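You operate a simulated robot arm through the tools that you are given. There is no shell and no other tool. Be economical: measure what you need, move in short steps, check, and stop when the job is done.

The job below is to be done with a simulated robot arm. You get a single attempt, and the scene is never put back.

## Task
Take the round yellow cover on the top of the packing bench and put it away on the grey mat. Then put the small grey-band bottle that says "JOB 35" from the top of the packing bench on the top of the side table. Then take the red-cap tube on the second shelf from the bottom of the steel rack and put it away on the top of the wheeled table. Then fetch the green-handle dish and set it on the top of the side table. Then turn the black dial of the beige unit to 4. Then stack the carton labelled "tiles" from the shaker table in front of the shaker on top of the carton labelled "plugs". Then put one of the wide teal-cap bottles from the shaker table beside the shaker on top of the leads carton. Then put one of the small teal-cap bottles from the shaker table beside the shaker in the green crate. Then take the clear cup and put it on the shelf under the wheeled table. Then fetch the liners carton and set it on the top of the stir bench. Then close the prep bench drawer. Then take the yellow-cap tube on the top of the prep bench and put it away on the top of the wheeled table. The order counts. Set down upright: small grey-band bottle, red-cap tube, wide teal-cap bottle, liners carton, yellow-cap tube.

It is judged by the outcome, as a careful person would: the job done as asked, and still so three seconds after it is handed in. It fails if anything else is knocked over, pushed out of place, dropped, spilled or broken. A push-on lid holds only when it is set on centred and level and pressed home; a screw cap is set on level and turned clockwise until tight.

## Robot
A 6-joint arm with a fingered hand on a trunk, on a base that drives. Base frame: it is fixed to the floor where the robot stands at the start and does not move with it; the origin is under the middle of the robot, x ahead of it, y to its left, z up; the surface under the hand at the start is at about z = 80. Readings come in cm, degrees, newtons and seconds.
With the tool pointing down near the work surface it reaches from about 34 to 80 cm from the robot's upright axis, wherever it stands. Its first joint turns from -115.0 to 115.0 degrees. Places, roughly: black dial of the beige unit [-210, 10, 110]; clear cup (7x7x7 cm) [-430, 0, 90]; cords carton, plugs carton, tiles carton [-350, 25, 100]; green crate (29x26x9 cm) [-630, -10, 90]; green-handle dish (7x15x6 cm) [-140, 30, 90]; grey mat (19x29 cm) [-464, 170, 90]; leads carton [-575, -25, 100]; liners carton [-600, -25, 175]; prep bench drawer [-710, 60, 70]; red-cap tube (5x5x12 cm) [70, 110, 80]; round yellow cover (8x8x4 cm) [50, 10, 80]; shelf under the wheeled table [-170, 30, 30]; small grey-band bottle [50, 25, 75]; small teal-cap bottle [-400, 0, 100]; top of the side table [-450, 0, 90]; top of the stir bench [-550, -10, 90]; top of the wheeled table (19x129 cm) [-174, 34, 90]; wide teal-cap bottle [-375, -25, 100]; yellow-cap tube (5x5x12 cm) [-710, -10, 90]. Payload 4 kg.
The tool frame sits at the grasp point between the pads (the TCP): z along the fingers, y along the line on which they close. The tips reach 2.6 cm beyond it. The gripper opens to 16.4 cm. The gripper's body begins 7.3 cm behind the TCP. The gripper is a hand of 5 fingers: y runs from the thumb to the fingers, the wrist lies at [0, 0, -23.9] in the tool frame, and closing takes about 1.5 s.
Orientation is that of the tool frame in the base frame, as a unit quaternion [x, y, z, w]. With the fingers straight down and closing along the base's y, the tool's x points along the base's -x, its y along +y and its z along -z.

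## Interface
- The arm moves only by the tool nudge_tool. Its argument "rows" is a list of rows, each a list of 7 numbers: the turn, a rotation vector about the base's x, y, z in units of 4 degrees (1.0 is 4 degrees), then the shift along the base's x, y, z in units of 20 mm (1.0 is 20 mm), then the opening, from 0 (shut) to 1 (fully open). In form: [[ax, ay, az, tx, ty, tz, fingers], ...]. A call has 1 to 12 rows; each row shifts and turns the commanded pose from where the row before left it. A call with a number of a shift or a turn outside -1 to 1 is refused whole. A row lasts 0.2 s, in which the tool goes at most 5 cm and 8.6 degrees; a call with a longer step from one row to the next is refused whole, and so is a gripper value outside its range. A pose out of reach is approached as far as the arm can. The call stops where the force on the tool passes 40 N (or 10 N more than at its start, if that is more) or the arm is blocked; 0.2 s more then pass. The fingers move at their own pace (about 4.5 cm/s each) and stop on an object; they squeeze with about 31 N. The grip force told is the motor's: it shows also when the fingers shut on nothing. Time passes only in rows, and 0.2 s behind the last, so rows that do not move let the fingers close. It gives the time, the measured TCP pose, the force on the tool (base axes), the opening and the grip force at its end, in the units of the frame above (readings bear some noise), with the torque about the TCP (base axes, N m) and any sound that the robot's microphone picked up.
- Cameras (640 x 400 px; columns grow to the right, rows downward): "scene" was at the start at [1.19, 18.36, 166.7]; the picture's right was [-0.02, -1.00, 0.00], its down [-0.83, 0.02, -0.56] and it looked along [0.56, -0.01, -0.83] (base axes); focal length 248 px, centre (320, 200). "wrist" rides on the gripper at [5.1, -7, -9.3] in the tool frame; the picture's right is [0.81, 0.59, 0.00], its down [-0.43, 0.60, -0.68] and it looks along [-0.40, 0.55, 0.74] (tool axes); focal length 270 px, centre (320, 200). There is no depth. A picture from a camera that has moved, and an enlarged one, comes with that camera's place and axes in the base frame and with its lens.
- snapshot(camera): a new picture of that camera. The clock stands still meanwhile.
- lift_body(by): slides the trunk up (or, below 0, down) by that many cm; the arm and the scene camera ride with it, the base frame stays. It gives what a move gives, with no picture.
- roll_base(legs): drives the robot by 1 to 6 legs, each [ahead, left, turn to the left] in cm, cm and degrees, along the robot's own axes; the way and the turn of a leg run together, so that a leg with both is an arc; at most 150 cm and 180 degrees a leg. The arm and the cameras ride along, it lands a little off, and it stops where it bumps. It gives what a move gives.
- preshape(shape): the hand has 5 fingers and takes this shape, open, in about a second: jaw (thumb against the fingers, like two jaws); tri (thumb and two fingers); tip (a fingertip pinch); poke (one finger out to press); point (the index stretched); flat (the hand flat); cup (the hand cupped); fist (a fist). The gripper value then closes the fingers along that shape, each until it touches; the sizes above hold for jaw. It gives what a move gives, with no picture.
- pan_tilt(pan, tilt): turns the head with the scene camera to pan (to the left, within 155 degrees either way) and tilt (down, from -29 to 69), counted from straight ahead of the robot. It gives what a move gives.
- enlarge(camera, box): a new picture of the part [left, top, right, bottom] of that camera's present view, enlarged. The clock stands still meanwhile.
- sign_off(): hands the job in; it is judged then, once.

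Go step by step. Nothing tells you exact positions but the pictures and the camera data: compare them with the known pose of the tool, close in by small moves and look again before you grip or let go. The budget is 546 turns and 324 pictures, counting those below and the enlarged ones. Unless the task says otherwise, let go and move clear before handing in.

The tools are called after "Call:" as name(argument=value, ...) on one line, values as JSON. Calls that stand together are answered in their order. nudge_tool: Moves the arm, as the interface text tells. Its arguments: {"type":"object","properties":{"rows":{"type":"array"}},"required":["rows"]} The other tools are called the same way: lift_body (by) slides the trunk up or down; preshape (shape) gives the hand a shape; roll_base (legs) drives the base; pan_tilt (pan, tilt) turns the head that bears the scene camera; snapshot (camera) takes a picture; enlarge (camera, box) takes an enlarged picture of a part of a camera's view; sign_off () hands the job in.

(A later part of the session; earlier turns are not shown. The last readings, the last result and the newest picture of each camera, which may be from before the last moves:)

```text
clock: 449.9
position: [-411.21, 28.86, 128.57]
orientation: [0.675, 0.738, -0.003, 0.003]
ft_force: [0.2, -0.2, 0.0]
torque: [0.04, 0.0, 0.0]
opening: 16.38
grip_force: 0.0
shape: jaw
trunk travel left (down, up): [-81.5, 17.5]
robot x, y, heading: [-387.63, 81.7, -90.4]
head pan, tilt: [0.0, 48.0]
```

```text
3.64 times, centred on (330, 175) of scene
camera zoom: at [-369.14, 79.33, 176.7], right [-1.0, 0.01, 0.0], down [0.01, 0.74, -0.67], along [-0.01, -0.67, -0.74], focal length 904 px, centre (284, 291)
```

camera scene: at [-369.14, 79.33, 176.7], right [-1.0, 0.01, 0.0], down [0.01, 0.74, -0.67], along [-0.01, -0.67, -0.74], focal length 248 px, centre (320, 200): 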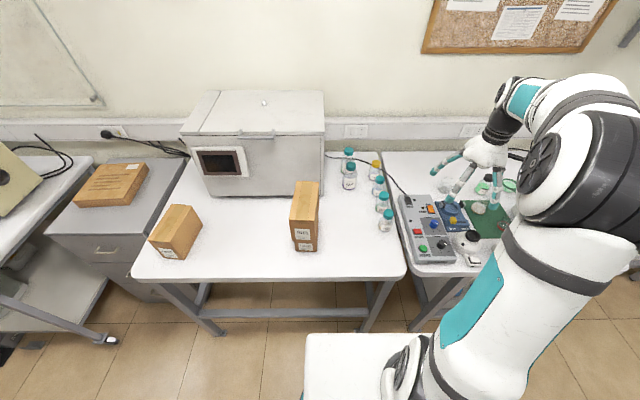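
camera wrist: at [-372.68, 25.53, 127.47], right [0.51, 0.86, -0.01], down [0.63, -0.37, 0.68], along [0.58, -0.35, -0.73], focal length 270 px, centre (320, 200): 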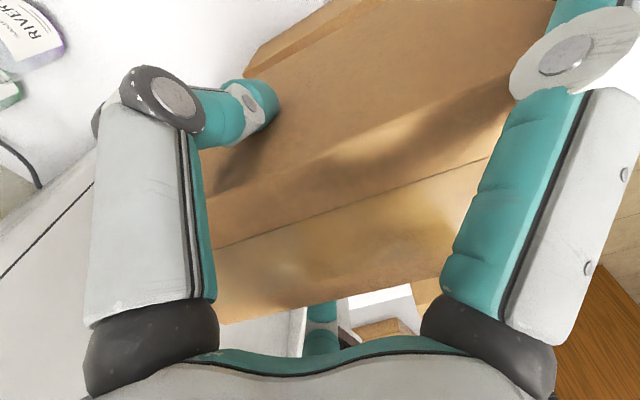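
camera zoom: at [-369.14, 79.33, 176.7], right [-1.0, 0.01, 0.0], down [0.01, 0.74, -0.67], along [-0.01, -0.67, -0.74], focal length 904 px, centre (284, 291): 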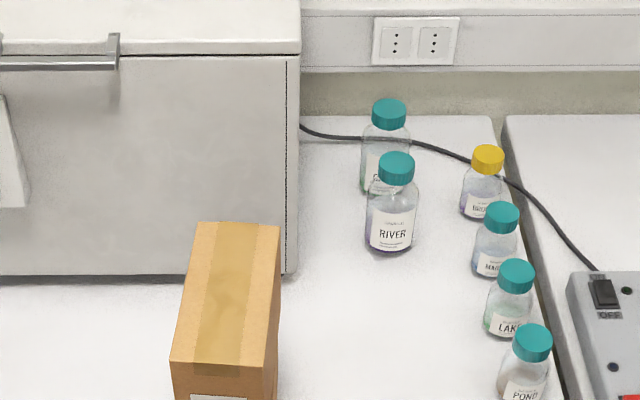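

RIVER (wide) stands at about (-385, -9), 7 cm wide, 13 tall; POND (small) near (-398, 17). I drive in and move over RIVER, yawing so a finger gap faces the bottle behind.

Call:
roll_base(legs=[[9, 0, 0.4]])

Call:
nudge_tool(rows=[[0, 0, -0.5, 1, -1, 0, 0.7], [0, 0, -0.5, 1, -1, 0, 0.7], [0, 0, -0.5, 1, -1, 0, 0.7], [0, 0, -0.5, 1, -1, 0, 0.7], [0, 0, -0.5, 1, -1, 0, 0.7], [0, 0, -0.5, 1, -1, 0, 0.7], [0, 0, -0.5, 1, -1, 0, 0.7], [0, 0, -0.5, 1, -1, 0, 0.7], [0, 0, -0.5, 1, -1, 0, 0.7], [0, 0, -0.5, 1, -1, 0, 0.7], [0, 0, -0.5, 1, -1, 0, 0.7], [0, 0, -0.3, 1, -1, 0, 0.7]])

Call:
snapshot(camera="wrist")

Call:
enlarge(camera="scene", box=[270, 100, 430, 230])

```text
clock: 451.0
position: [-411.01, 19.68, 128.49]
orientation: [0.672, 0.741, -0.003, 0.002]
ft_force: [0.4, -1.0, -0.2]
torque: [0.03, -0.01, -0.02]
opening: 16.37
grip_force: 0.0
shape: jaw
trunk travel left (down, up): [-81.5, 17.5]
robot x, y, heading: [-387.77, 72.54, -90.1]
head pan, tilt: [0.0, 48.0]
```

```text
clock: 453.6
position: [-386.99, -1.57, 125.78]
orientation: [0.808, 0.59, -0.005, 0.005]
ft_force: [0.5, -1.0, 0.0]
torque: [0.0, 0.0, 0.01]
opening: 11.5
grip_force: 0.0
shape: jaw
out of reach, approached as far as the arm can: row 10, 11, 12
trunk travel left (down, up): [-81.5, 17.5]
robot x, y, heading: [-387.76, 72.24, -90.1]
head pan, tilt: [0.0, 48.0]
```

```text
171 pictures are left
camera wrist: at [-391.95, 5.53, 135.0], right [0.81, 0.59, -0.01], down [0.44, -0.58, 0.68], along [0.4, -0.56, -0.73], focal length 270 px, centre (320, 200)
```

wrist: 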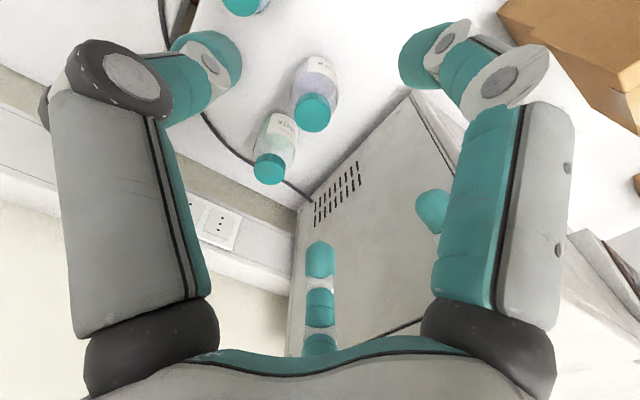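

```text
3.08 times, centred on (350, 165) of scene
camera zoom: at [-369.09, 70.41, 176.69], right [-1.0, 0.0, 0.0], down [0.0, 0.74, -0.67], along [0.0, -0.67, -0.74], focal length 765 px, centre (228, 308)
```

zoom: 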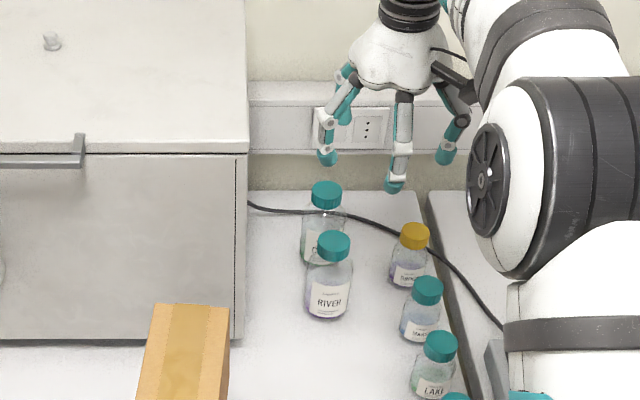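

At this height the reach is short. I lower the trunk 14 cm (tips stay above the bottles) and try to extend.

Call:
lift_body(by=-14)

Call:
nudge_tool(rows=[[0, 0, 0, 0.5, -1, 0.3, 0.64], [0, 0, 0, 0.5, -1, 0, 0.64], [0, 0, 0, 0.4, -1, 0, 0.64], [0, 0, 0, 0, -0.3, 0, 0.64], [0, 0, 0, 0, 0, 0, 0.64]])

```text
clock: 455.3
position: [-387.04, -1.29, 111.95]
orientation: [0.807, 0.591, -0.005, 0.005]
ft_force: [0.0, 1.3, 0.2]
torque: [0.0, -0.04, 0.01]
opening: 11.52
grip_force: 0.1
shape: jaw
trunk travel left (down, up): [-67.5, 31.5]
robot x, y, heading: [-387.42, 72.32, -89.9]
head pan, tilt: [0.0, 48.0]
```

```text
clock: 456.5
position: [-384.48, -3.64, 109.29]
orientation: [0.808, 0.589, -0.007, 0.008]
ft_force: [0.7, 1.2, -0.2]
torque: [0.01, -0.01, 0.01]
opening: 10.53
grip_force: 0.1
shape: jaw
out of reach, approached as far as the arm can: row 1, 2, 3, 4
trunk travel left (down, up): [-67.5, 31.5]
robot x, y, heading: [-387.98, 72.73, -89.9]
head pan, tilt: [0.0, 48.0]
```

Reach grows as the hand goes lower relative to the trunk, so I raise the trunk fully and then lower the hand.

Call:
lift_body(by=31)

Call:
nudge_tool(rows=[[0, 0, 0, 0, 0, -1, 0.64], [0, 0, 0, 0, 0, -1, 0.64], [0, 0, 0, 0, 0, -1, 0.64], [0, 0, 0, 0, 0, -1, 0.64], [0, 0, 0, 0, 0, -1, 0.64], [0, 0, 0, 0, 0, -1, 0.64], [0, 0, 0, 0, 0, -1, 0.64], [0, 0, 0, 0, 0, -1, 0.64], [0, 0, 0, 0, 0, -1, 0.64], [0, 0, 0, 0, 0, -1, 0.64], [0, 0, 0, 0, 0, -1, 0.64], [0, 0, 0, 0, 0, -1, 0.64]])

Call:
nudge_tool(rows=[[0, 0, 0, 0, 0, -1, 0.64], [0, 0, 0, 0, 0, -1, 0.64], [0, 0, 0, 0, -1, 0, 0.64], [0, 0, 0, 0, -1, 0, 0.64], [0, 0, 0, 0, -0.3, 0, 0.64], [0, 0, 0, 0, 0, 0, 0.64]])

```text
clock: 459.6
position: [-384.4, -3.72, 140.32]
orientation: [0.807, 0.59, -0.007, 0.007]
ft_force: [0.5, -0.2, -0.7]
torque: [-0.01, 0.01, 0.01]
opening: 10.58
grip_force: 0.1
shape: jaw
trunk travel left (down, up): [-98.5, 0.5]
robot x, y, heading: [-387.49, 72.51, -89.9]
head pan, tilt: [0.0, 48.0]
```

```text
clock: 462.1
position: [-384.39, -3.78, 116.21]
orientation: [0.807, 0.59, -0.006, 0.008]
ft_force: [0.5, 0.1, 0.2]
torque: [0.02, 0.0, 0.0]
opening: 10.53
grip_force: 0.1
shape: jaw
trunk travel left (down, up): [-98.5, 0.5]
robot x, y, heading: [-387.65, 72.76, -89.9]
head pan, tilt: [0.0, 48.0]
```

```text
clock: 463.6
position: [-384.55, -8.26, 112.2]
orientation: [0.808, 0.589, -0.007, 0.007]
ft_force: [0.6, -0.4, -0.4]
torque: [0.01, -0.02, -0.02]
opening: 10.53
grip_force: 0.0
shape: jaw
trunk travel left (down, up): [-98.5, 0.5]
robot x, y, heading: [-387.47, 72.55, -89.9]
head pan, tilt: [0.0, 48.0]
```

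Call:
snapshot(camera="wrist")

Call:
enlarge(camera="scene", box=[290, 110, 430, 240])

```text
169 pictures are left
camera wrist: at [-389.47, -1.19, 121.35], right [0.81, 0.59, -0.01], down [0.44, -0.58, 0.69], along [0.4, -0.56, -0.73], focal length 270 px, centre (320, 200)
```

wrist: 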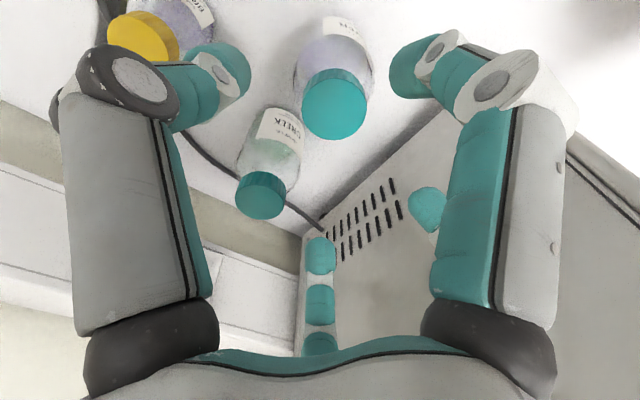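

```text
3.08 times, centred on (360, 175) of scene
camera zoom: at [-369.15, 70.45, 193.7], right [-1.0, 0.0, 0.0], down [0.0, 0.74, -0.67], along [0.0, -0.67, -0.74], focal length 765 px, centre (197, 277)
```

zoom: 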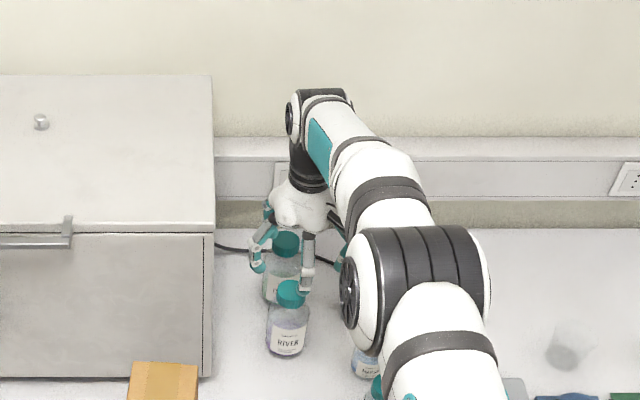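

RIVER is at about (-384, -7.8). I centre and descend.

Call:
nudge_tool(rows=[[0, 0, 0, 0.27, 0.2, -0.5, 0.64], [0, 0, 0, 0, 0, -1, 0.64], [0, 0, 0, 0, 0, -1, 0.64], [0, 0, 0, 0, 0, -1, 0.64], [0, 0, 0, 0, 0, -1, 0.64], [0, 0, 0, 0, 0, -1, 0.64], [0, 0, 0, 0, 0, -0.5, 0.64], [0, 0, 0, 0, 0, 0, 0.64]])

Call:
snapshot(camera="wrist")

Call:
enlarge(camera="scene", box=[290, 110, 430, 240])

```text
clock: 465.4
position: [-383.93, -6.75, 100.71]
orientation: [0.808, 0.59, -0.006, 0.007]
ft_force: [-0.2, -0.3, -0.3]
torque: [-0.03, -0.03, 0.0]
opening: 10.57
grip_force: 0.2
shape: jaw
out of reach, approached as far as the arm can: row 6, 7
trunk travel left (down, up): [-98.5, 0.5]
robot x, y, heading: [-387.68, 72.31, -90.1]
head pan, tilt: [0.0, 48.0]
```

```text
167 pictures are left
camera wrist: at [-388.96, 0.22, 109.76], right [0.81, 0.59, -0.01], down [0.44, -0.58, 0.69], along [0.4, -0.56, -0.73], focal length 270 px, centre (320, 200)
```

wrist: 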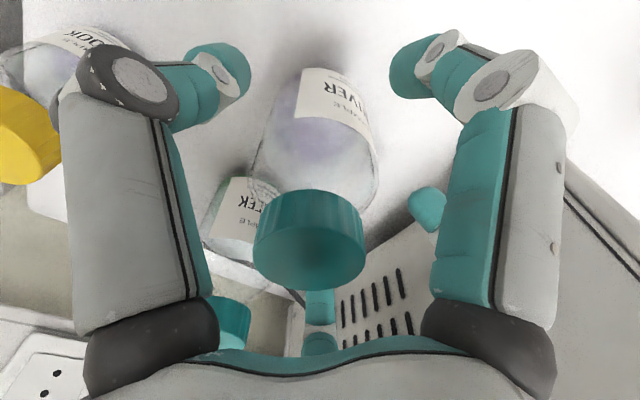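

```text
3.08 times, centred on (360, 175) of scene
camera zoom: at [-369.15, 70.47, 193.7], right [-1.0, 0.0, 0.0], down [0.0, 0.74, -0.67], along [0.0, -0.67, -0.74], focal length 765 px, centre (197, 277)
```

zoom: 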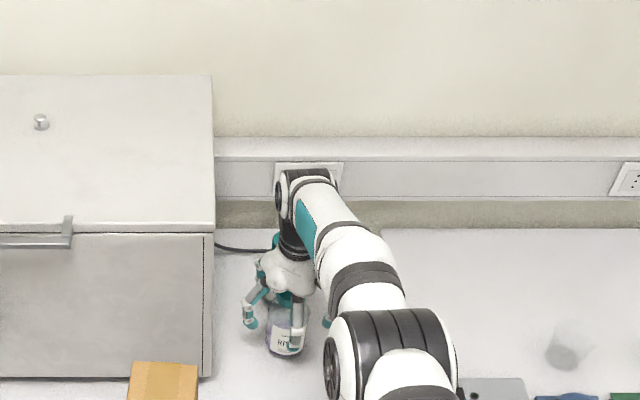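

Nearly there; I lower the trunk 3.5 cm to finish the descent, then check and close.

Call:
lift_body(by=-3.5)

Call:
nudge_tool(rows=[[0, 0, 0, -0.15, -0.1, 0, 0.55], [0, 0, 0, 0, 0, 0, 0.48], [0, 0, 0, 0, 0, 0, 0.4], [0, 0, 0, 0, 0, 0, 0.32], [0, 0, 0, 0, 0, 0, 0.25], [0, 0, 0, 0, 0, 0, 0.2], [0, 0, 0, 0, 0, 0, 0.1], [0, 0, 0, 0, 0, 0, 0]])

Call:
snapshot(camera="wrist")

```text
clock: 466.1
position: [-384.08, -6.77, 97.16]
orientation: [0.808, 0.589, -0.008, 0.007]
ft_force: [0.6, 0.0, -0.2]
torque: [-0.01, 0.06, 0.0]
opening: 10.53
grip_force: 0.0
shape: jaw
trunk travel left (down, up): [-95.0, 4.0]
robot x, y, heading: [-387.82, 72.58, -90.2]
head pan, tilt: [0.0, 48.0]
```

```text
clock: 467.9
position: [-384.24, -6.93, 97.15]
orientation: [0.807, 0.59, -0.007, 0.007]
ft_force: [0.3, 0.4, 0.2]
torque: [0.04, 0.0, 0.0]
opening: 6.03
grip_force: 30.8
shape: jaw
trunk travel left (down, up): [-95.0, 4.0]
robot x, y, heading: [-387.5, 72.18, -89.8]
head pan, tilt: [0.0, 48.0]
```

```text
165 pictures are left
camera wrist: at [-389.25, 0.01, 106.25], right [0.81, 0.59, -0.01], down [0.44, -0.58, 0.69], along [0.4, -0.56, -0.73], focal length 270 px, centre (320, 200)
```

wrist: 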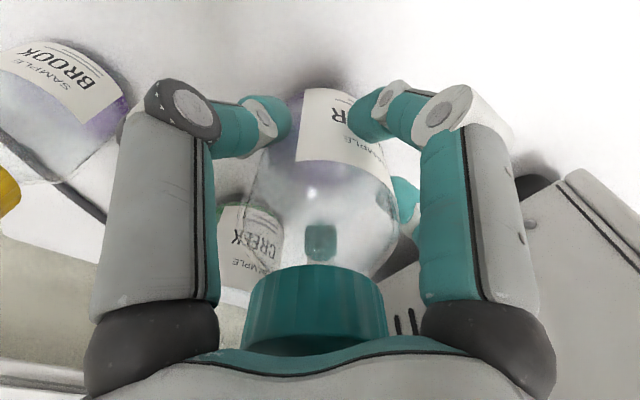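

Gripped. I lift straight up then retract.

Call:
nudge_tool(rows=[[0, 0, 0, 0, 0, 0.4, 0], [0, 0, 0, 0, 0, 0.8, 0], [0, 0, 0, 0, 0, 1, 0], [0, 0, 0, 0, 0, 1, 0], [0, 0, 0, 0, 0, 1, 0], [0, 0, 0, 0, 0, 1, 0], [0, 0, 0, 0, 0, 1, 0], [0, 0, 0, 0, 0.3, 1, 0], [0, 0, 0, 0, 0.5, 1, 0], [0, 0, 0, 0, 1, 1, 0], [0, 0, 0, 0, 1, 1, 0], [0, 0, 0, 0, 1, 1, 0]])

Call:
nudge_tool(rows=[[0, 0, 0, 0, 1, 0.5, 0], [0, 0, 0, 0, 1, 0.5, 0], [0, 0, 0, 0, 1, 0, 0], [0, 0, 0, 0, 1, 0, 0], [0, 0, 0, 0, 1, 0, 0], [0, 0, 0, 0, 1, 0, 0], [0, 0, 0, 0, 1, 0, 0], [0, 0, 0, 0, 1, 0, 0], [0, 0, 0, 0, 1, 0, 0], [0, 0, 0, 0, 1, 0, 0], [0, 0, 0, 0, 1, 0, 0], [0, 0, 0, 0, 1, 0, 0]])

Call:
snapshot(camera="scene")

```text
clock: 470.5
position: [-384.3, 0.78, 119.66]
orientation: [0.807, 0.59, -0.008, 0.008]
ft_force: [0.4, 1.0, -4.0]
torque: [0.01, 0.03, 0.0]
opening: 6.02
grip_force: 30.6
shape: jaw
trunk travel left (down, up): [-95.0, 4.0]
robot x, y, heading: [-387.64, 72.63, -90.1]
head pan, tilt: [0.0, 48.0]
```

```text
clock: 473.1
position: [-384.41, 24.43, 121.61]
orientation: [0.808, 0.589, -0.007, 0.008]
ft_force: [-0.2, -0.1, -3.8]
torque: [0.01, 0.0, -0.01]
opening: 6.03
grip_force: 31.0
shape: jaw
trunk travel left (down, up): [-95.0, 4.0]
robot x, y, heading: [-387.91, 72.48, -90.0]
head pan, tilt: [0.0, 48.0]
```

```text
164 pictures are left
camera scene: at [-369.15, 70.57, 190.2], right [-1.0, 0.0, 0.0], down [0.0, 0.74, -0.67], along [0.0, -0.67, -0.74], focal length 248 px, centre (320, 200)
```

scene: 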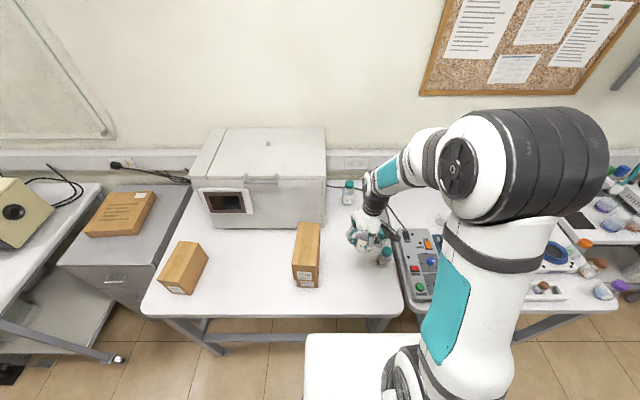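

Call:
roll_base(legs=[[-20, 0, 0], [0, -95, 0], [0, -95, 0]])

Call:
pan_tilt(pan=0, tilt=42)

Call:
snapshot(camera="scene")

```text
clock: 483.9
position: [-575.16, 47.91, 121.62]
orientation: [0.812, 0.583, -0.007, 0.007]
ft_force: [-0.1, 0.5, -4.3]
torque: [0.03, -0.03, 0.02]
opening: 6.01
grip_force: 31.2
shape: jaw
trunk travel left (down, up): [-95.0, 4.0]
robot x, y, heading: [-577.64, 96.1, -90.9]
head pan, tilt: [0.0, 48.0]
```

```text
clock: 484.5
position: [-575.25, 48.13, 121.56]
orientation: [0.813, 0.583, -0.007, 0.007]
ft_force: [-0.3, -1.2, -4.0]
torque: [0.02, 0.01, -0.01]
opening: 6.02
grip_force: 30.8
shape: jaw
trunk travel left (down, up): [-95.0, 4.0]
robot x, y, heading: [-577.62, 95.91, -91.2]
head pan, tilt: [0.0, 42.0]
```

```text
163 pictures are left
camera scene: at [-559.22, 93.3, 191.05], right [-1.0, 0.02, 0.0], down [0.01, 0.67, -0.74], along [-0.01, -0.74, -0.67], focal length 248 px, centre (320, 200)
```

scene: 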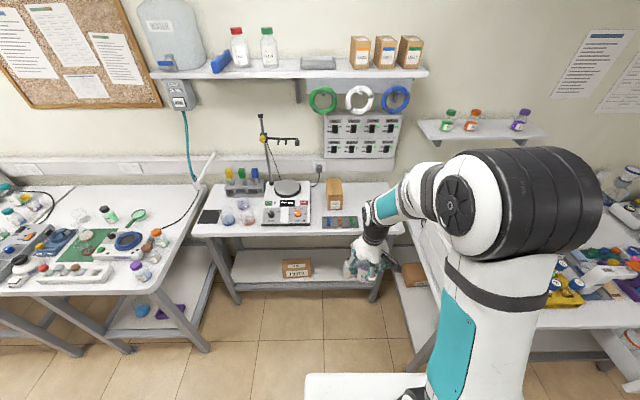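

Call:
enlarge(camera="scene", box=[190, 150, 410, 310])

Call:
enlarge(camera="scene", box=[260, 20, 440, 120])

```text
2.50 times, centred on (300, 230) of scene
camera zoom: at [-559.22, 93.3, 191.05], right [-1.0, 0.02, 0.0], down [0.01, 0.67, -0.74], along [-0.01, -0.74, -0.67], focal length 621 px, centre (370, 125)
```

zoom: 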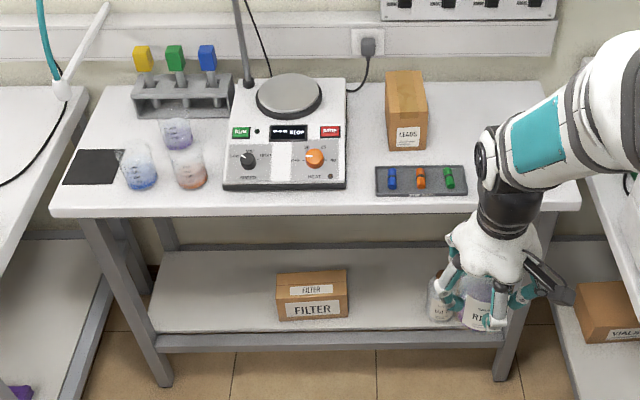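

```text
3.56 times, centred on (350, 70) of scene
camera zoom: at [-559.22, 93.3, 191.05], right [-1.0, 0.02, 0.0], down [0.01, 0.67, -0.74], along [-0.01, -0.74, -0.67], focal length 884 px, centre (213, 662)
```

zoom: 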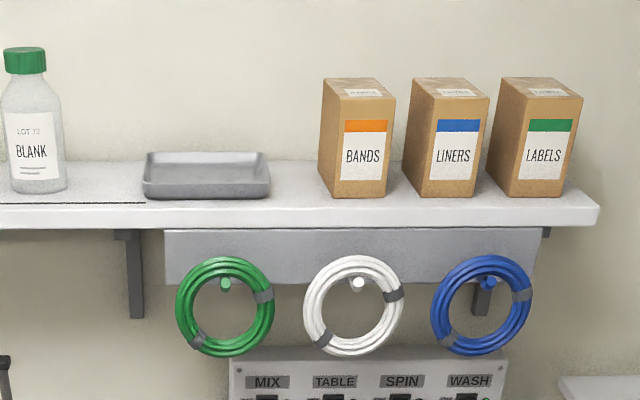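

Leads carton: centre ≈(-568.7, -16.5), top z≈101.8, bench front edge y≈9. I drive closer.

Call:
roll_base(legs=[[0, 0, 1.2], [40, 3, 0]])

Call:
pan_tilt(pan=0, tilt=50)

Call:
snapshot(camera="scene")

Call:
snapshot(camera="wrist")

```text
clock: 487.4
position: [-570.78, 8.48, 121.55]
orientation: [0.805, 0.593, -0.007, 0.007]
ft_force: [0.3, -0.3, -5.1]
torque: [0.03, 0.01, -0.02]
opening: 6.01
grip_force: 30.5
shape: jaw
trunk travel left (down, up): [-95.0, 4.0]
robot x, y, heading: [-574.5, 56.63, -89.8]
head pan, tilt: [0.0, 42.0]
```

```text
clock: 488.1
position: [-570.76, 8.59, 121.54]
orientation: [0.805, 0.593, -0.007, 0.007]
ft_force: [-0.2, 0.4, -4.1]
torque: [-0.03, 0.0, -0.01]
opening: 6.02
grip_force: 30.8
shape: jaw
trunk travel left (down, up): [-95.0, 4.0]
robot x, y, heading: [-574.48, 56.84, -89.6]
head pan, tilt: [0.0, 50.0]
```

```text
160 pictures are left
camera scene: at [-555.93, 54.92, 189.93], right [-1.0, -0.01, 0.0], down [-0.01, 0.77, -0.64], along [0.0, -0.64, -0.77], focal length 248 px, centre (320, 200)
```

scene: 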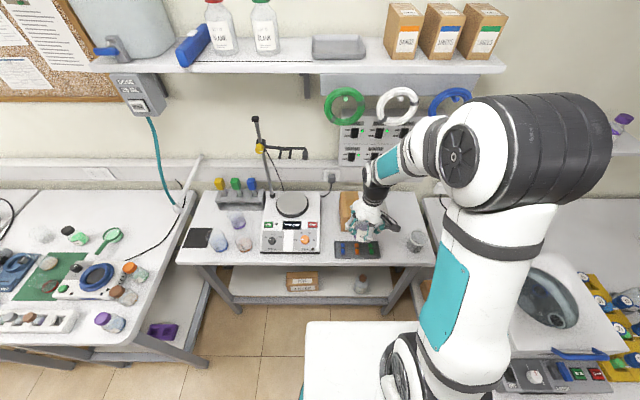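

```text
159 pictures are left
camera wrist: at [-575.82, 15.56, 130.72], right [0.8, 0.6, -0.01], down [0.44, -0.58, 0.69], along [0.4, -0.56, -0.73], focal length 270 px, centre (320, 200)
```

wrist: 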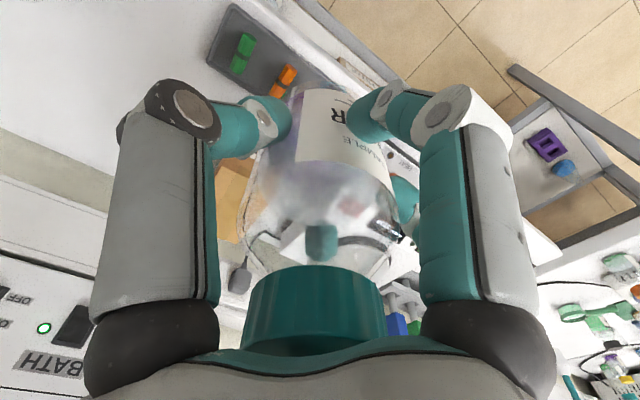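

Call:
enlarge(camera="scene", box=[300, 160, 420, 270])

```text
3.64 times, centred on (360, 215) of scene
camera zoom: at [-555.93, 54.92, 189.93], right [-1.0, -0.01, 0.0], down [-0.01, 0.77, -0.64], along [0.0, -0.64, -0.77], focal length 904 px, centre (174, 146)
```

zoom: 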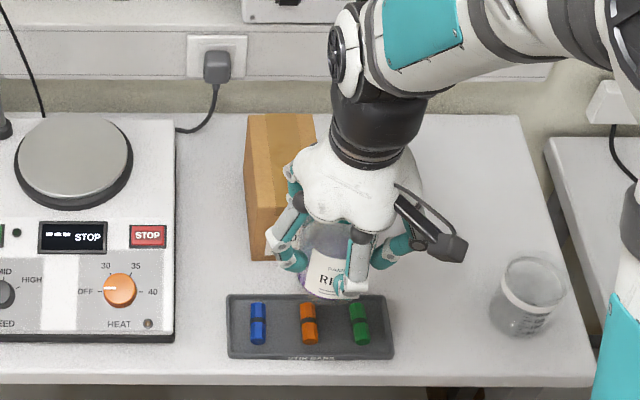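

I extend over the carton.

Call:
nudge_tool(rows=[[0, 0, 0, 0.06, -1, 0, 0], [0, 0, 0, 0.06, -1, 0, 0], [0, 0, 0, 0.06, -1, 0, 0], [0, 0, 0, 0.06, -1, 0, 0], [0, 0, 0, 0.06, -1, 0, 0], [0, 0, 0, 0.06, -1, 0, 0], [0, 0, 0, 0, -1, 0, 0], [0, 0, 0, 0, -1, 0, 0], [0, 0, 0, 0, -1, 0, 0], [0, 0, 0, 0, -1, 0, 0], [0, 0, 0, 0, -1, 0, 0], [0, 0, 0, 0, -1, 0, 0]])

Call:
enlarge(camera="scene", box=[290, 90, 430, 250])

Call:
snapshot(camera="wrist")

```text
clock: 490.7
position: [-570.09, -15.6, 121.35]
orientation: [0.805, 0.594, -0.006, 0.006]
ft_force: [0.7, -0.3, -4.5]
torque: [0.01, 0.01, -0.02]
opening: 6.01
grip_force: 30.9
shape: jaw
trunk travel left (down, up): [-95.0, 4.0]
robot x, y, heading: [-574.84, 56.85, -89.5]
head pan, tilt: [0.0, 50.0]
```

```text
2.50 times, centred on (360, 170) of scene
camera zoom: at [-555.93, 54.73, 189.93], right [-1.0, -0.01, 0.0], down [-0.01, 0.77, -0.64], along [0.0, -0.64, -0.77], focal length 621 px, centre (220, 275)
```

zoom: 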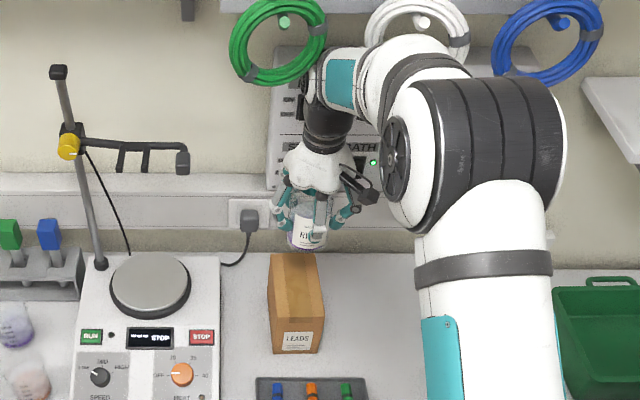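

```text
156 pictures are left
camera wrist: at [-575.06, -8.71, 130.55], right [0.8, 0.6, -0.01], down [0.44, -0.58, 0.69], along [0.4, -0.56, -0.73], focal length 270 px, centre (320, 200)
```

wrist: 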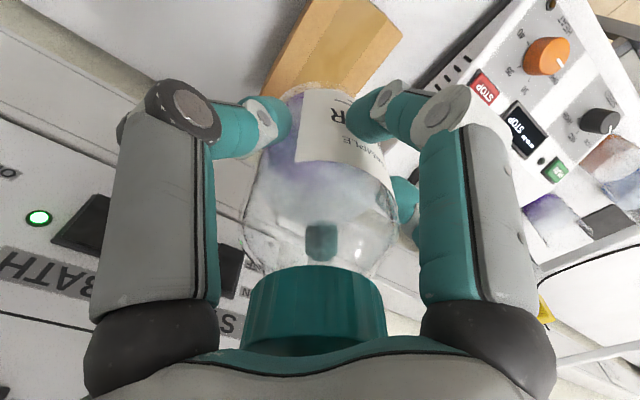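

Centre is about (-570.1, -16.7), top ~100–102. I lower.

Call:
nudge_tool(rows=[[0, 0, 0, 0, -0.5, -1, 0], [0, 0, 0, 0, 0, -1, 0], [0, 0, 0, 0, 0, -1, 0], [0, 0, 0, 0, 0, -1, 0], [0, 0, 0, 0, 0, -1, 0], [0, 0, 0, 0, 0, -0.4, 0], [0, 0, 0, 0, 0, 0, 0]])

Call:
enlarge(camera="scene", box=[310, 150, 400, 240])

```text
clock: 492.3
position: [-569.97, -16.5, 110.8]
orientation: [0.805, 0.594, -0.007, 0.008]
ft_force: [-0.4, -0.1, -4.0]
torque: [0.04, 0.02, 0.01]
opening: 6.01
grip_force: 31.5
shape: jaw
trunk travel left (down, up): [-95.0, 4.0]
robot x, y, heading: [-574.56, 56.6, -89.6]
head pan, tilt: [0.0, 50.0]
```

```text
4.44 times, centred on (355, 195) of scene
camera zoom: at [-555.93, 54.86, 189.93], right [-1.0, -0.01, 0.0], down [-0.01, 0.77, -0.64], along [0.0, -0.64, -0.77], focal length 1104 px, centre (164, 222)
```

zoom: 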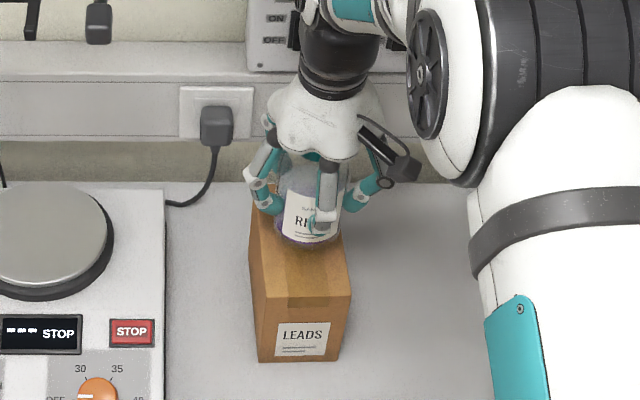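

Call:
nudge_tool(rows=[[0, 0, 0, 0, 0, -0.3, 0], [0, 0, 0, 0, 0, -0.3, 0], [0, 0, 0, 0, 0, -0.2, 0], [0, 0, 0, 0, 0, -0.15, 0], [0, 0, 0, 0, 0, 0, 0]])

```text
clock: 493.5
position: [-569.95, -16.52, 109.12]
orientation: [0.805, 0.594, -0.007, 0.009]
ft_force: [-0.7, -1.4, 5.6]
torque: [0.03, 0.04, 0.01]
opening: 6.02
grip_force: 30.8
shape: jaw
trunk travel left (down, up): [-95.0, 4.0]
robot x, y, heading: [-574.44, 56.51, -89.6]
head pan, tilt: [0.0, 50.0]
```

Contact on the carton. I open slowly and rise.

Call:
nudge_tool(rows=[[0, 0, 0, 0, 0, 0, 0.4], [0, 0, 0, 0, 0, 0, 0.44], [0, 0, 0, 0, 0, 0, 0.48], [0, 0, 0, 0, 0, 0, 0.54], [0, 0, 0, 0, 0, 0, 0.6], [0, 0, 0, 0, 0, 0, 0.66], [0, 0, 0, 0, 0, 0, 0.66]])

Call:
enlarge(camera="scene", box=[310, 150, 400, 240])

```text
clock: 495.1
position: [-570.04, -16.49, 108.99]
orientation: [0.805, 0.593, -0.006, 0.008]
ft_force: [-0.2, 0.0, -0.3]
torque: [0.02, -0.01, 0.0]
opening: 10.75
grip_force: 0.0
shape: jaw
trunk travel left (down, up): [-95.0, 4.0]
robot x, y, heading: [-574.64, 56.44, -89.7]
head pan, tilt: [0.0, 50.0]
```

```text
4.44 times, centred on (355, 195) of scene
camera zoom: at [-555.93, 54.93, 189.93], right [-1.0, -0.01, 0.0], down [-0.01, 0.77, -0.64], along [0.0, -0.64, -0.77], focal length 1104 px, centre (164, 222)
```

zoom: 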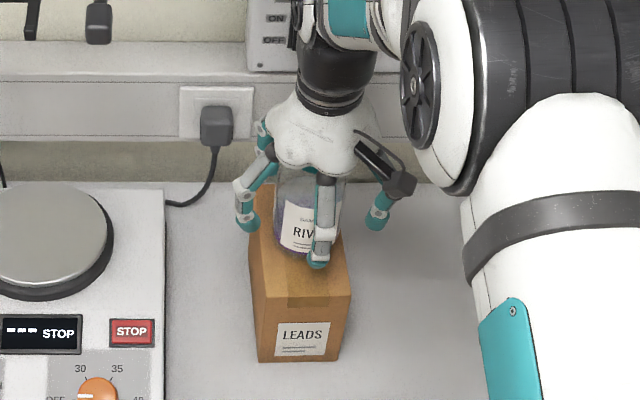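

Standing. I rise straight up and retract.

Call:
nudge_tool(rows=[[0, 0, 0, 0, 0, 0.5, 0.66], [0, 0, 0, 0, 0, 0.8, 0.66], [0, 0, 0, 0, 0, 1, 0.66], [0, 0, 0, 0, 0, 1, 0.66], [0, 0, 0, 0, 0, 1, 0.66], [0, 0, 0, 0, 0, 1, 0.66], [0, 0, 0, 0, 0, 1, 0.66], [0, 0, 0, 0, 0, 0.7, 0.66], [0, 0, 0, 0, 0.5, 0.3, 0.66], [0, 0, 0, 0, 1, 0, 0.66], [0, 0, 0, 0, 1, 0, 0.66], [0, 0, 0, 0, 1, 0, 0.66]])

Call:
nudge_tool(rows=[[0, 0, 0.5, 0, 1, 0, 0.6], [0, 0, 0.5, 0, 1, 0, 0.6], [0, 0, 0.5, 0, 1, 0, 0.6], [0, 0, 0.5, 0, 1, 0, 0.6], [0, 0, 0.5, 0, 1, 0, 0.6], [0, 0, 0.5, 0, 1, 0, 0.6], [0, 0, 0.5, 0, 1, 0, 0.6], [0, 0, 0.5, 0, 1, 0, 0.6], [0, 0, 0.3, 0, 1, 0, 0.6], [0, 0, 0, 0, 1, 0, 0.6]])

Call:
snapshot(camera="scene")

```text
clock: 497.7
position: [-570.2, -9.25, 123.53]
orientation: [0.805, 0.593, -0.007, 0.008]
ft_force: [1.1, 0.4, 0.6]
torque: [0.02, 0.01, 0.01]
opening: 10.79
grip_force: 0.1
shape: jaw
trunk travel left (down, up): [-95.0, 4.0]
robot x, y, heading: [-574.26, 56.75, -89.6]
head pan, tilt: [0.0, 50.0]
```

```text
clock: 499.9
position: [-569.85, 10.8, 123.55]
orientation: [0.707, 0.707, -0.006, 0.008]
ft_force: [0.1, 0.1, 0.1]
torque: [0.02, -0.04, 0.0]
opening: 9.89
grip_force: 0.1
shape: jaw
trunk travel left (down, up): [-95.0, 4.0]
robot x, y, heading: [-574.69, 56.95, -89.4]
head pan, tilt: [0.0, 50.0]
```

```text
153 pictures are left
camera scene: at [-555.93, 55.07, 189.93], right [-1.0, -0.01, 0.0], down [-0.01, 0.77, -0.64], along [0.0, -0.64, -0.77], focal length 248 px, centre (320, 200)
```

scene: 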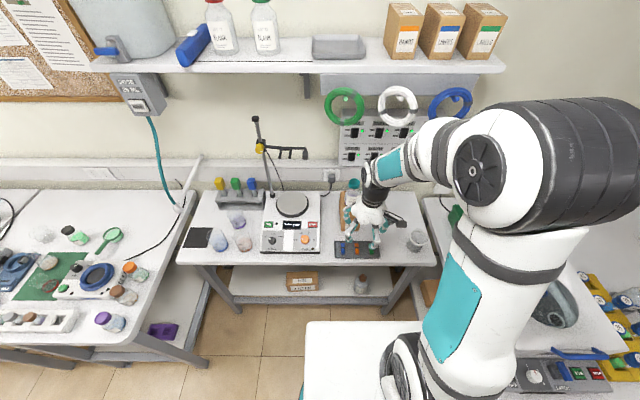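

Wide bottle is on the leads carton. Now back for the small bottle POND near (-398, 17).

Call:
roll_base(legs=[[-38, 0, -0.4], [0, 88, 0], [0, 88, 0]])

Call:
snapshot(camera="scene")

Call:
enlarge(camera="scene", box=[260, 110, 420, 230])

```text
clock: 510.7
position: [-395.04, 49.15, 123.45]
orientation: [0.707, 0.707, -0.006, 0.007]
ft_force: [0.2, 0.2, -0.1]
torque: [0.02, 0.01, -0.02]
opening: 9.9
grip_force: 0.1
shape: jaw
trunk travel left (down, up): [-95.0, 4.0]
robot x, y, heading: [-399.73, 94.78, -89.6]
head pan, tilt: [0.0, 50.0]
```

```text
152 pictures are left
camera scene: at [-380.82, 93.33, 189.92], right [-1.0, -0.01, 0.0], down [0.0, 0.77, -0.64], along [0.0, -0.64, -0.77], focal length 248 px, centre (320, 200)
```

scene: 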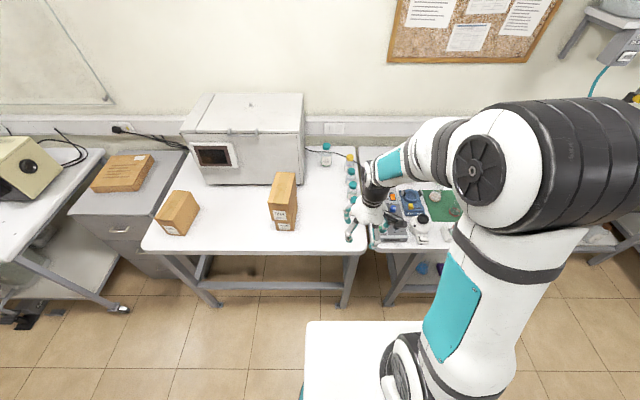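

```text
3.33 times, centred on (340, 170) of scene
camera zoom: at [-380.82, 93.33, 189.92], right [-1.0, -0.01, 0.0], down [0.0, 0.77, -0.64], along [0.0, -0.64, -0.77], focal length 828 px, centre (253, 300)
```

zoom: 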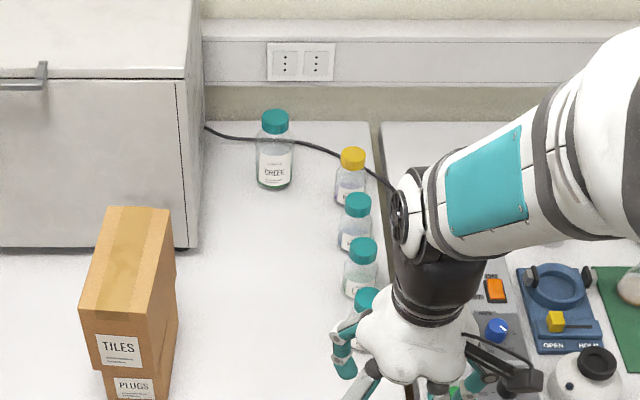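

Bottles stand 10 cm apart in a column with the control box on the right; I yaw 45° so finger gaps face both neighbours, and move over POND.

Call:
roll_base(legs=[[14, 2, 0]])

Call:
nudge_tool(rows=[[0, 0, 1, -0.1, -0.8, 0, 0.5], [0, 0, 1, -0.1, -0.8, 0, 0.5], [0, 0, 1, -0.1, -0.8, 0, 0.5], [0, 0, 1, -0.1, -0.8, 0, 0.5], [0, 0, 1, -0.1, -0.8, 0, 0.5], [0, 0, 1, -0.1, -0.8, 0, 0.5], [0, 0, 1, -0.1, -0.8, 0, 0.5], [0, 0, 1, -0.1, -0.8, 0, 0.5], [0, 0, 1, -0.1, -0.8, 0, 0.5], [0, 0, 1, -0.1, -0.8, 0, 0.5], [0, 0, 1, -0.1, -0.8, 0, 0.5], [0, 0, 0.25, 0, 0, 0, 0.5]])

Call:
snapshot(camera="wrist")

Call:
enlarge(camera="scene", box=[260, 130, 420, 260])

```text
clock: 512.0
position: [-392.9, 35.12, 123.44]
orientation: [0.708, 0.706, -0.006, 0.008]
ft_force: [0.1, 0.0, -0.6]
torque: [0.02, -0.05, -0.01]
opening: 9.92
grip_force: 0.0
shape: jaw
trunk travel left (down, up): [-95.0, 4.0]
robot x, y, heading: [-397.55, 81.0, -90.0]
head pan, tilt: [0.0, 50.0]
```

```text
clock: 514.6
position: [-395.15, 17.55, 123.54]
orientation: [0.384, 0.923, -0.003, 0.01]
ft_force: [-0.2, -0.1, -0.9]
torque: [-0.04, -0.02, 0.01]
opening: 8.26
grip_force: 0.0
shape: jaw
trunk travel left (down, up): [-95.0, 4.0]
robot x, y, heading: [-397.31, 81.07, -89.8]
head pan, tilt: [0.0, 50.0]
```

```text
150 pictures are left
camera wrist: at [-403.63, 16.28, 132.67], right [-0.15, 0.99, -0.01], down [0.72, 0.12, 0.69], along [0.68, 0.1, -0.73], focal length 270 px, centre (320, 200)
```

wrist: 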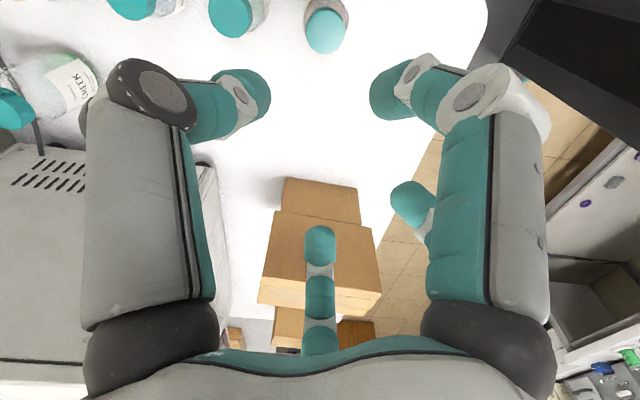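

```text
3.08 times, centred on (340, 195) of scene
camera zoom: at [-378.8, 79.52, 189.93], right [-1.0, 0.0, 0.0], down [0.0, 0.77, -0.64], along [0.0, -0.64, -0.77], focal length 765 px, centre (258, 215)
```

zoom: 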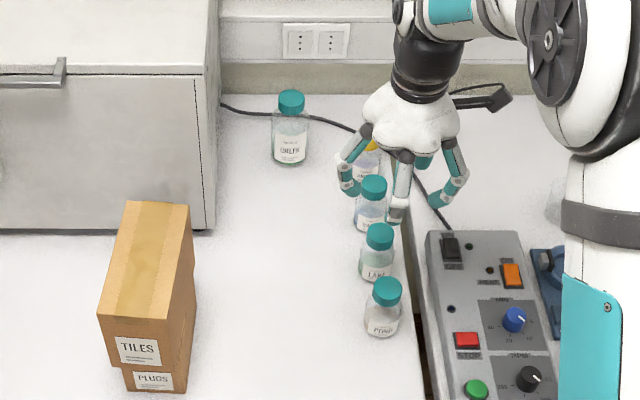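

POND is at (-397.2, 17.8). I centre above and descend to just above it.

Call:
nudge_tool(rows=[[0, 0, 0, -0.5, 0.06, -0.5, 0.5], [0, 0, 0, -0.5, 0.06, -1, 0.5], [0, 0, 0, 0, 0, -1, 0.5], [0, 0, 0, 0, 0, -1, 0.5], [0, 0, 0, 0, 0, -1, 0.5], [0, 0, 0, 0, 0, -1, 0.5], [0, 0, 0, 0, 0, -1, 0.5], [0, 0, 0, 0, 0, 0, 0.5]])

Call:
snapshot(camera="wrist")

Call:
enlarge(camera="scene", box=[290, 160, 410, 260])

```text
clock: 516.4
position: [-397.02, 17.92, 110.33]
orientation: [0.384, 0.923, -0.002, 0.01]
ft_force: [-0.1, -0.1, 0.8]
torque: [0.0, 0.0, 0.01]
opening: 8.22
grip_force: 0.1
shape: jaw
trunk travel left (down, up): [-95.0, 4.0]
robot x, y, heading: [-397.53, 81.54, -89.5]
head pan, tilt: [0.0, 50.0]
```

```text
148 pictures are left
camera wrist: at [-405.53, 16.66, 119.51], right [-0.15, 0.99, -0.01], down [0.72, 0.12, 0.69], along [0.68, 0.1, -0.73], focal length 270 px, centre (320, 200)
```

wrist: 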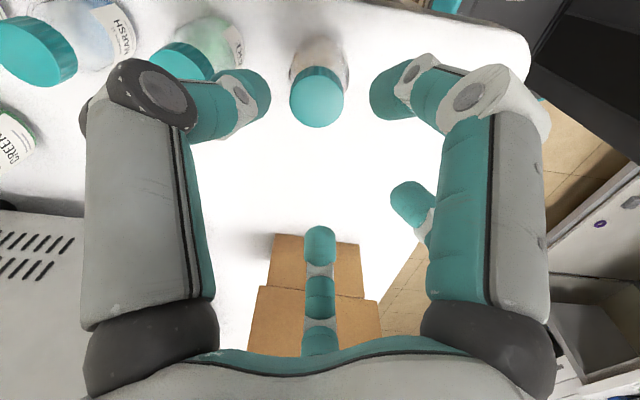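

```text
4.00 times, centred on (350, 210) of scene
camera zoom: at [-378.82, 79.5, 189.93], right [-1.0, 0.0, 0.0], down [0.0, 0.77, -0.64], along [0.0, -0.64, -0.77], focal length 994 px, centre (200, 160)
```

zoom: 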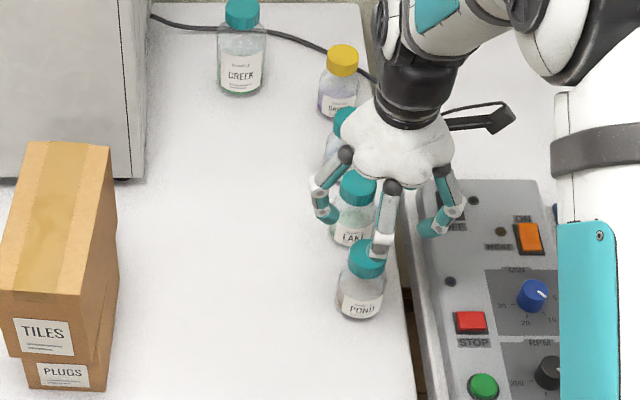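

Call:
nudge_tool(rows=[[0, 0, 0, -0.05, -0.12, -1, 0.5], [0, 0, 0, 0, 0, -1, 0.5], [0, 0, 0, 0, 0, -1, 0.5], [0, 0, 0, 0, 0, -1, 0.5], [0, 0, 0, 0, 0, -1, 0.5], [0, 0, 0, 0, 0, -1, 0.5], [0, 0, 0, 0, 0, -1, 0.5], [0, 0, 0, 0, 0, 0, 0.5]])

Call:
snapshot(camera="wrist")

Call:
enlarge(camera="scene", box=[290, 160, 410, 260])

```text
clock: 518.2
position: [-397.19, 17.65, 96.75]
orientation: [0.383, 0.924, -0.002, 0.009]
ft_force: [0.3, 0.0, -0.9]
torque: [0.01, 0.01, 0.01]
opening: 8.25
grip_force: 0.0
shape: jaw
trunk travel left (down, up): [-95.0, 4.0]
robot x, y, heading: [-397.17, 81.22, -89.9]
head pan, tilt: [0.0, 50.0]
```

```text
146 pictures are left
camera wrist: at [-405.8, 16.3, 105.76], right [-0.15, 0.99, -0.01], down [0.72, 0.12, 0.69], along [0.68, 0.1, -0.73], focal length 270 px, centre (320, 200)
```

wrist: 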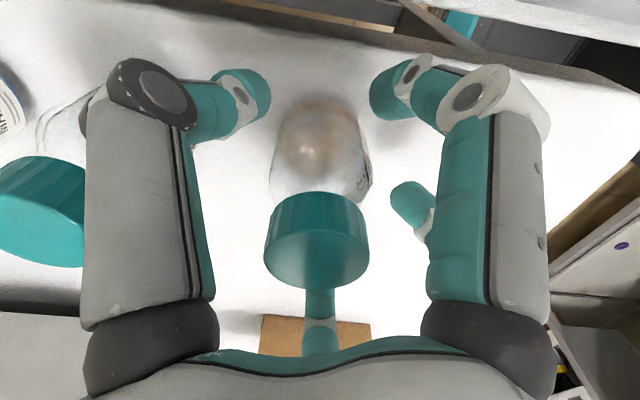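

```text
4.00 times, centred on (350, 210) of scene
camera zoom: at [-378.82, 79.48, 189.93], right [-1.0, 0.0, 0.0], down [0.0, 0.77, -0.64], along [0.0, -0.64, -0.77], focal length 994 px, centre (200, 160)
```

zoom: 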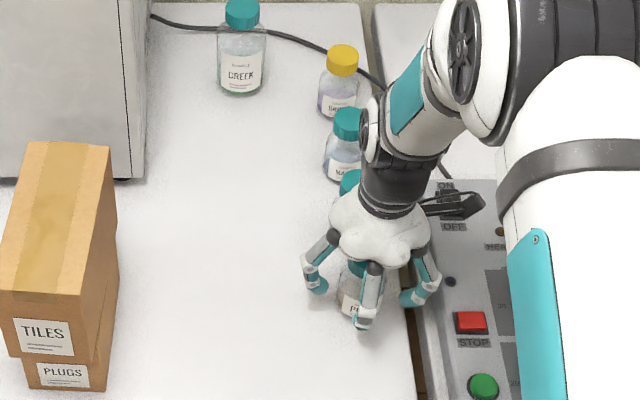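

Call:
nudge_tool(rows=[[0, 0, 0, 0, 0, -0.55, 0.5], [0, 0, 0, 0, 0, 0, 0.42], [0, 0, 0, 0, 0, 0, 0.34], [0, 0, 0, 0, 0, 0, 0.26], [0, 0, 0, 0, 0, 0, 0.18], [0, 0, 0, 0, 0, 0, 0.1], [0, 0, 0, 0, 0, 0, 0], [0, 0, 0, 0, 0, 0, 0], [0, 0, 0, 0, 0, 0.3, 0], [0, 0, 0, 0, 0, 0.6, 0], [0, 0, 0, 0, 0, 1, 0], [0, 0, 0, 0, 0, 1, 0]])

Call:
snapshot(camera="wrist")

```text
clock: 520.8
position: [-397.25, 17.67, 101.31]
orientation: [0.384, 0.923, -0.002, 0.01]
ft_force: [-0.7, -0.1, -1.8]
torque: [-0.01, 0.01, 0.01]
opening: 4.84
grip_force: 31.5
shape: jaw
trunk travel left (down, up): [-95.0, 4.0]
robot x, y, heading: [-397.2, 81.33, -89.7]
head pan, tilt: [0.0, 50.0]
```

```text
144 pictures are left
camera wrist: at [-405.85, 16.39, 110.46], right [-0.15, 0.99, -0.01], down [0.72, 0.12, 0.69], along [0.68, 0.1, -0.73], focal length 270 px, centre (320, 200)
```

wrist: 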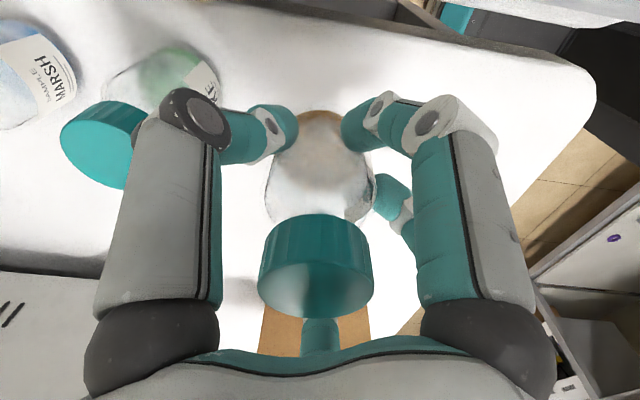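

Got POND. I raise, retract, and drive to the green crate.

Call:
nudge_tool(rows=[[0, 0, 0, 0, 0, 1, 0], [0, 0, 0, 0, 0, 1, 0], [0, 0, 0, 0, 0, 1, 0], [0, 0, 0, 0, 0, 1, 0], [0, 0, 0, 0, 0, 1, 0], [0, 0, 0, 0, 0, 1, 0], [0, 0, 0, 0, 0, 1, 0], [0, 0, 0, 0, 0, 1, 0], [0, 0, 0, 0, 0, 1, 0], [0, 0, 0, 0, 0.5, 1, 0], [0, 0, 0, 0, 1, 0.5, 0], [0, 0, 0, 0, 1, 0, 0]])

Call:
nudge_tool(rows=[[0, 0, -1, 0, 1, 0, 0], [0, 0, -1, 0, 1, 0, 0], [0, 0, -1, 0, 1, 0, 0], [0, 0, -1, 0, 1, 0, 0], [0, 0, -1, 0, 1, 0, 0], [0, 0, -1, 0, 1, 0, 0], [0, 0, -1, 0, 1, 0, 0], [0, 0, -1, 0, 1, 0, 0], [0, 0, -1, 0, 1, 0, 0], [0, 0, -1, 0, 0, 0, 0], [0, 0, -1, 0, 0, 0, 0]])

Call:
roll_base(legs=[[-17, 0, 0], [0, -115, 0], [0, -113, 0]])

Call:
snapshot(camera="scene")

```text
clock: 523.4
position: [-397.16, 22.58, 122.18]
orientation: [0.385, 0.923, -0.002, 0.009]
ft_force: [-0.2, 0.2, -1.9]
torque: [0.02, -0.03, 0.0]
opening: 4.84
grip_force: 31.1
shape: jaw
trunk travel left (down, up): [-95.0, 4.0]
robot x, y, heading: [-397.74, 80.88, -89.8]
head pan, tilt: [0.0, 50.0]
```

```text
clock: 525.8
position: [-397.33, 40.63, 122.18]
orientation: [0.702, 0.712, -0.006, 0.008]
ft_force: [0.7, -0.3, -2.9]
torque: [-0.03, 0.03, -0.03]
opening: 4.84
grip_force: 31.2
shape: jaw
trunk travel left (down, up): [-95.0, 4.0]
robot x, y, heading: [-397.42, 80.8, -89.7]
head pan, tilt: [0.0, 50.0]
```

```text
clock: 538.1
position: [-626.11, 57.55, 122.28]
orientation: [0.706, 0.708, -0.006, 0.008]
ft_force: [-0.2, 0.0, -2.4]
torque: [-0.01, 0.03, -0.03]
opening: 4.83
grip_force: 31.1
shape: jaw
trunk travel left (down, up): [-95.0, 4.0]
robot x, y, heading: [-626.02, 97.91, -90.3]
head pan, tilt: [0.0, 50.0]
```

```text
143 pictures are left
camera scene: at [-607.43, 96.21, 189.93], right [-1.0, 0.0, 0.0], down [0.0, 0.77, -0.64], along [0.0, -0.64, -0.77], focal length 248 px, centre (320, 200)
```

scene: 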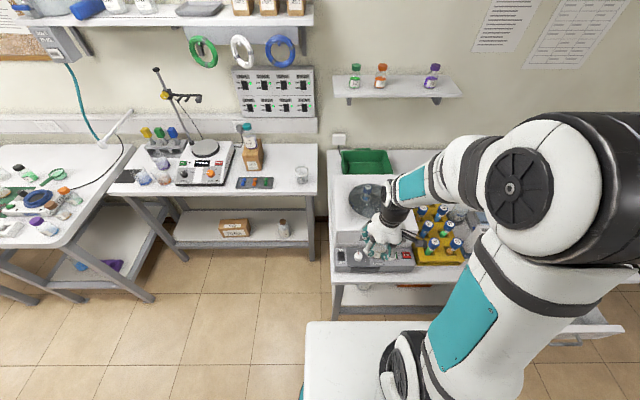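

Call:
enlarge(camera="scene", box=[310, 120, 510, 300])

```text
2.22 times, centred on (410, 210) of scene
camera zoom: at [-607.43, 96.21, 189.93], right [-1.0, 0.0, 0.0], down [0.0, 0.77, -0.64], along [0.0, -0.64, -0.77], focal length 552 px, centre (120, 178)
```

zoom: 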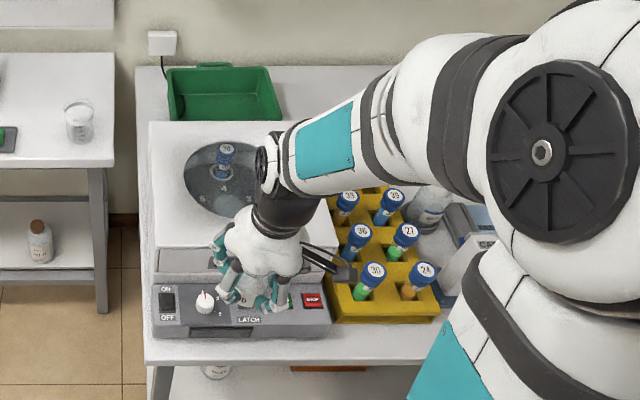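

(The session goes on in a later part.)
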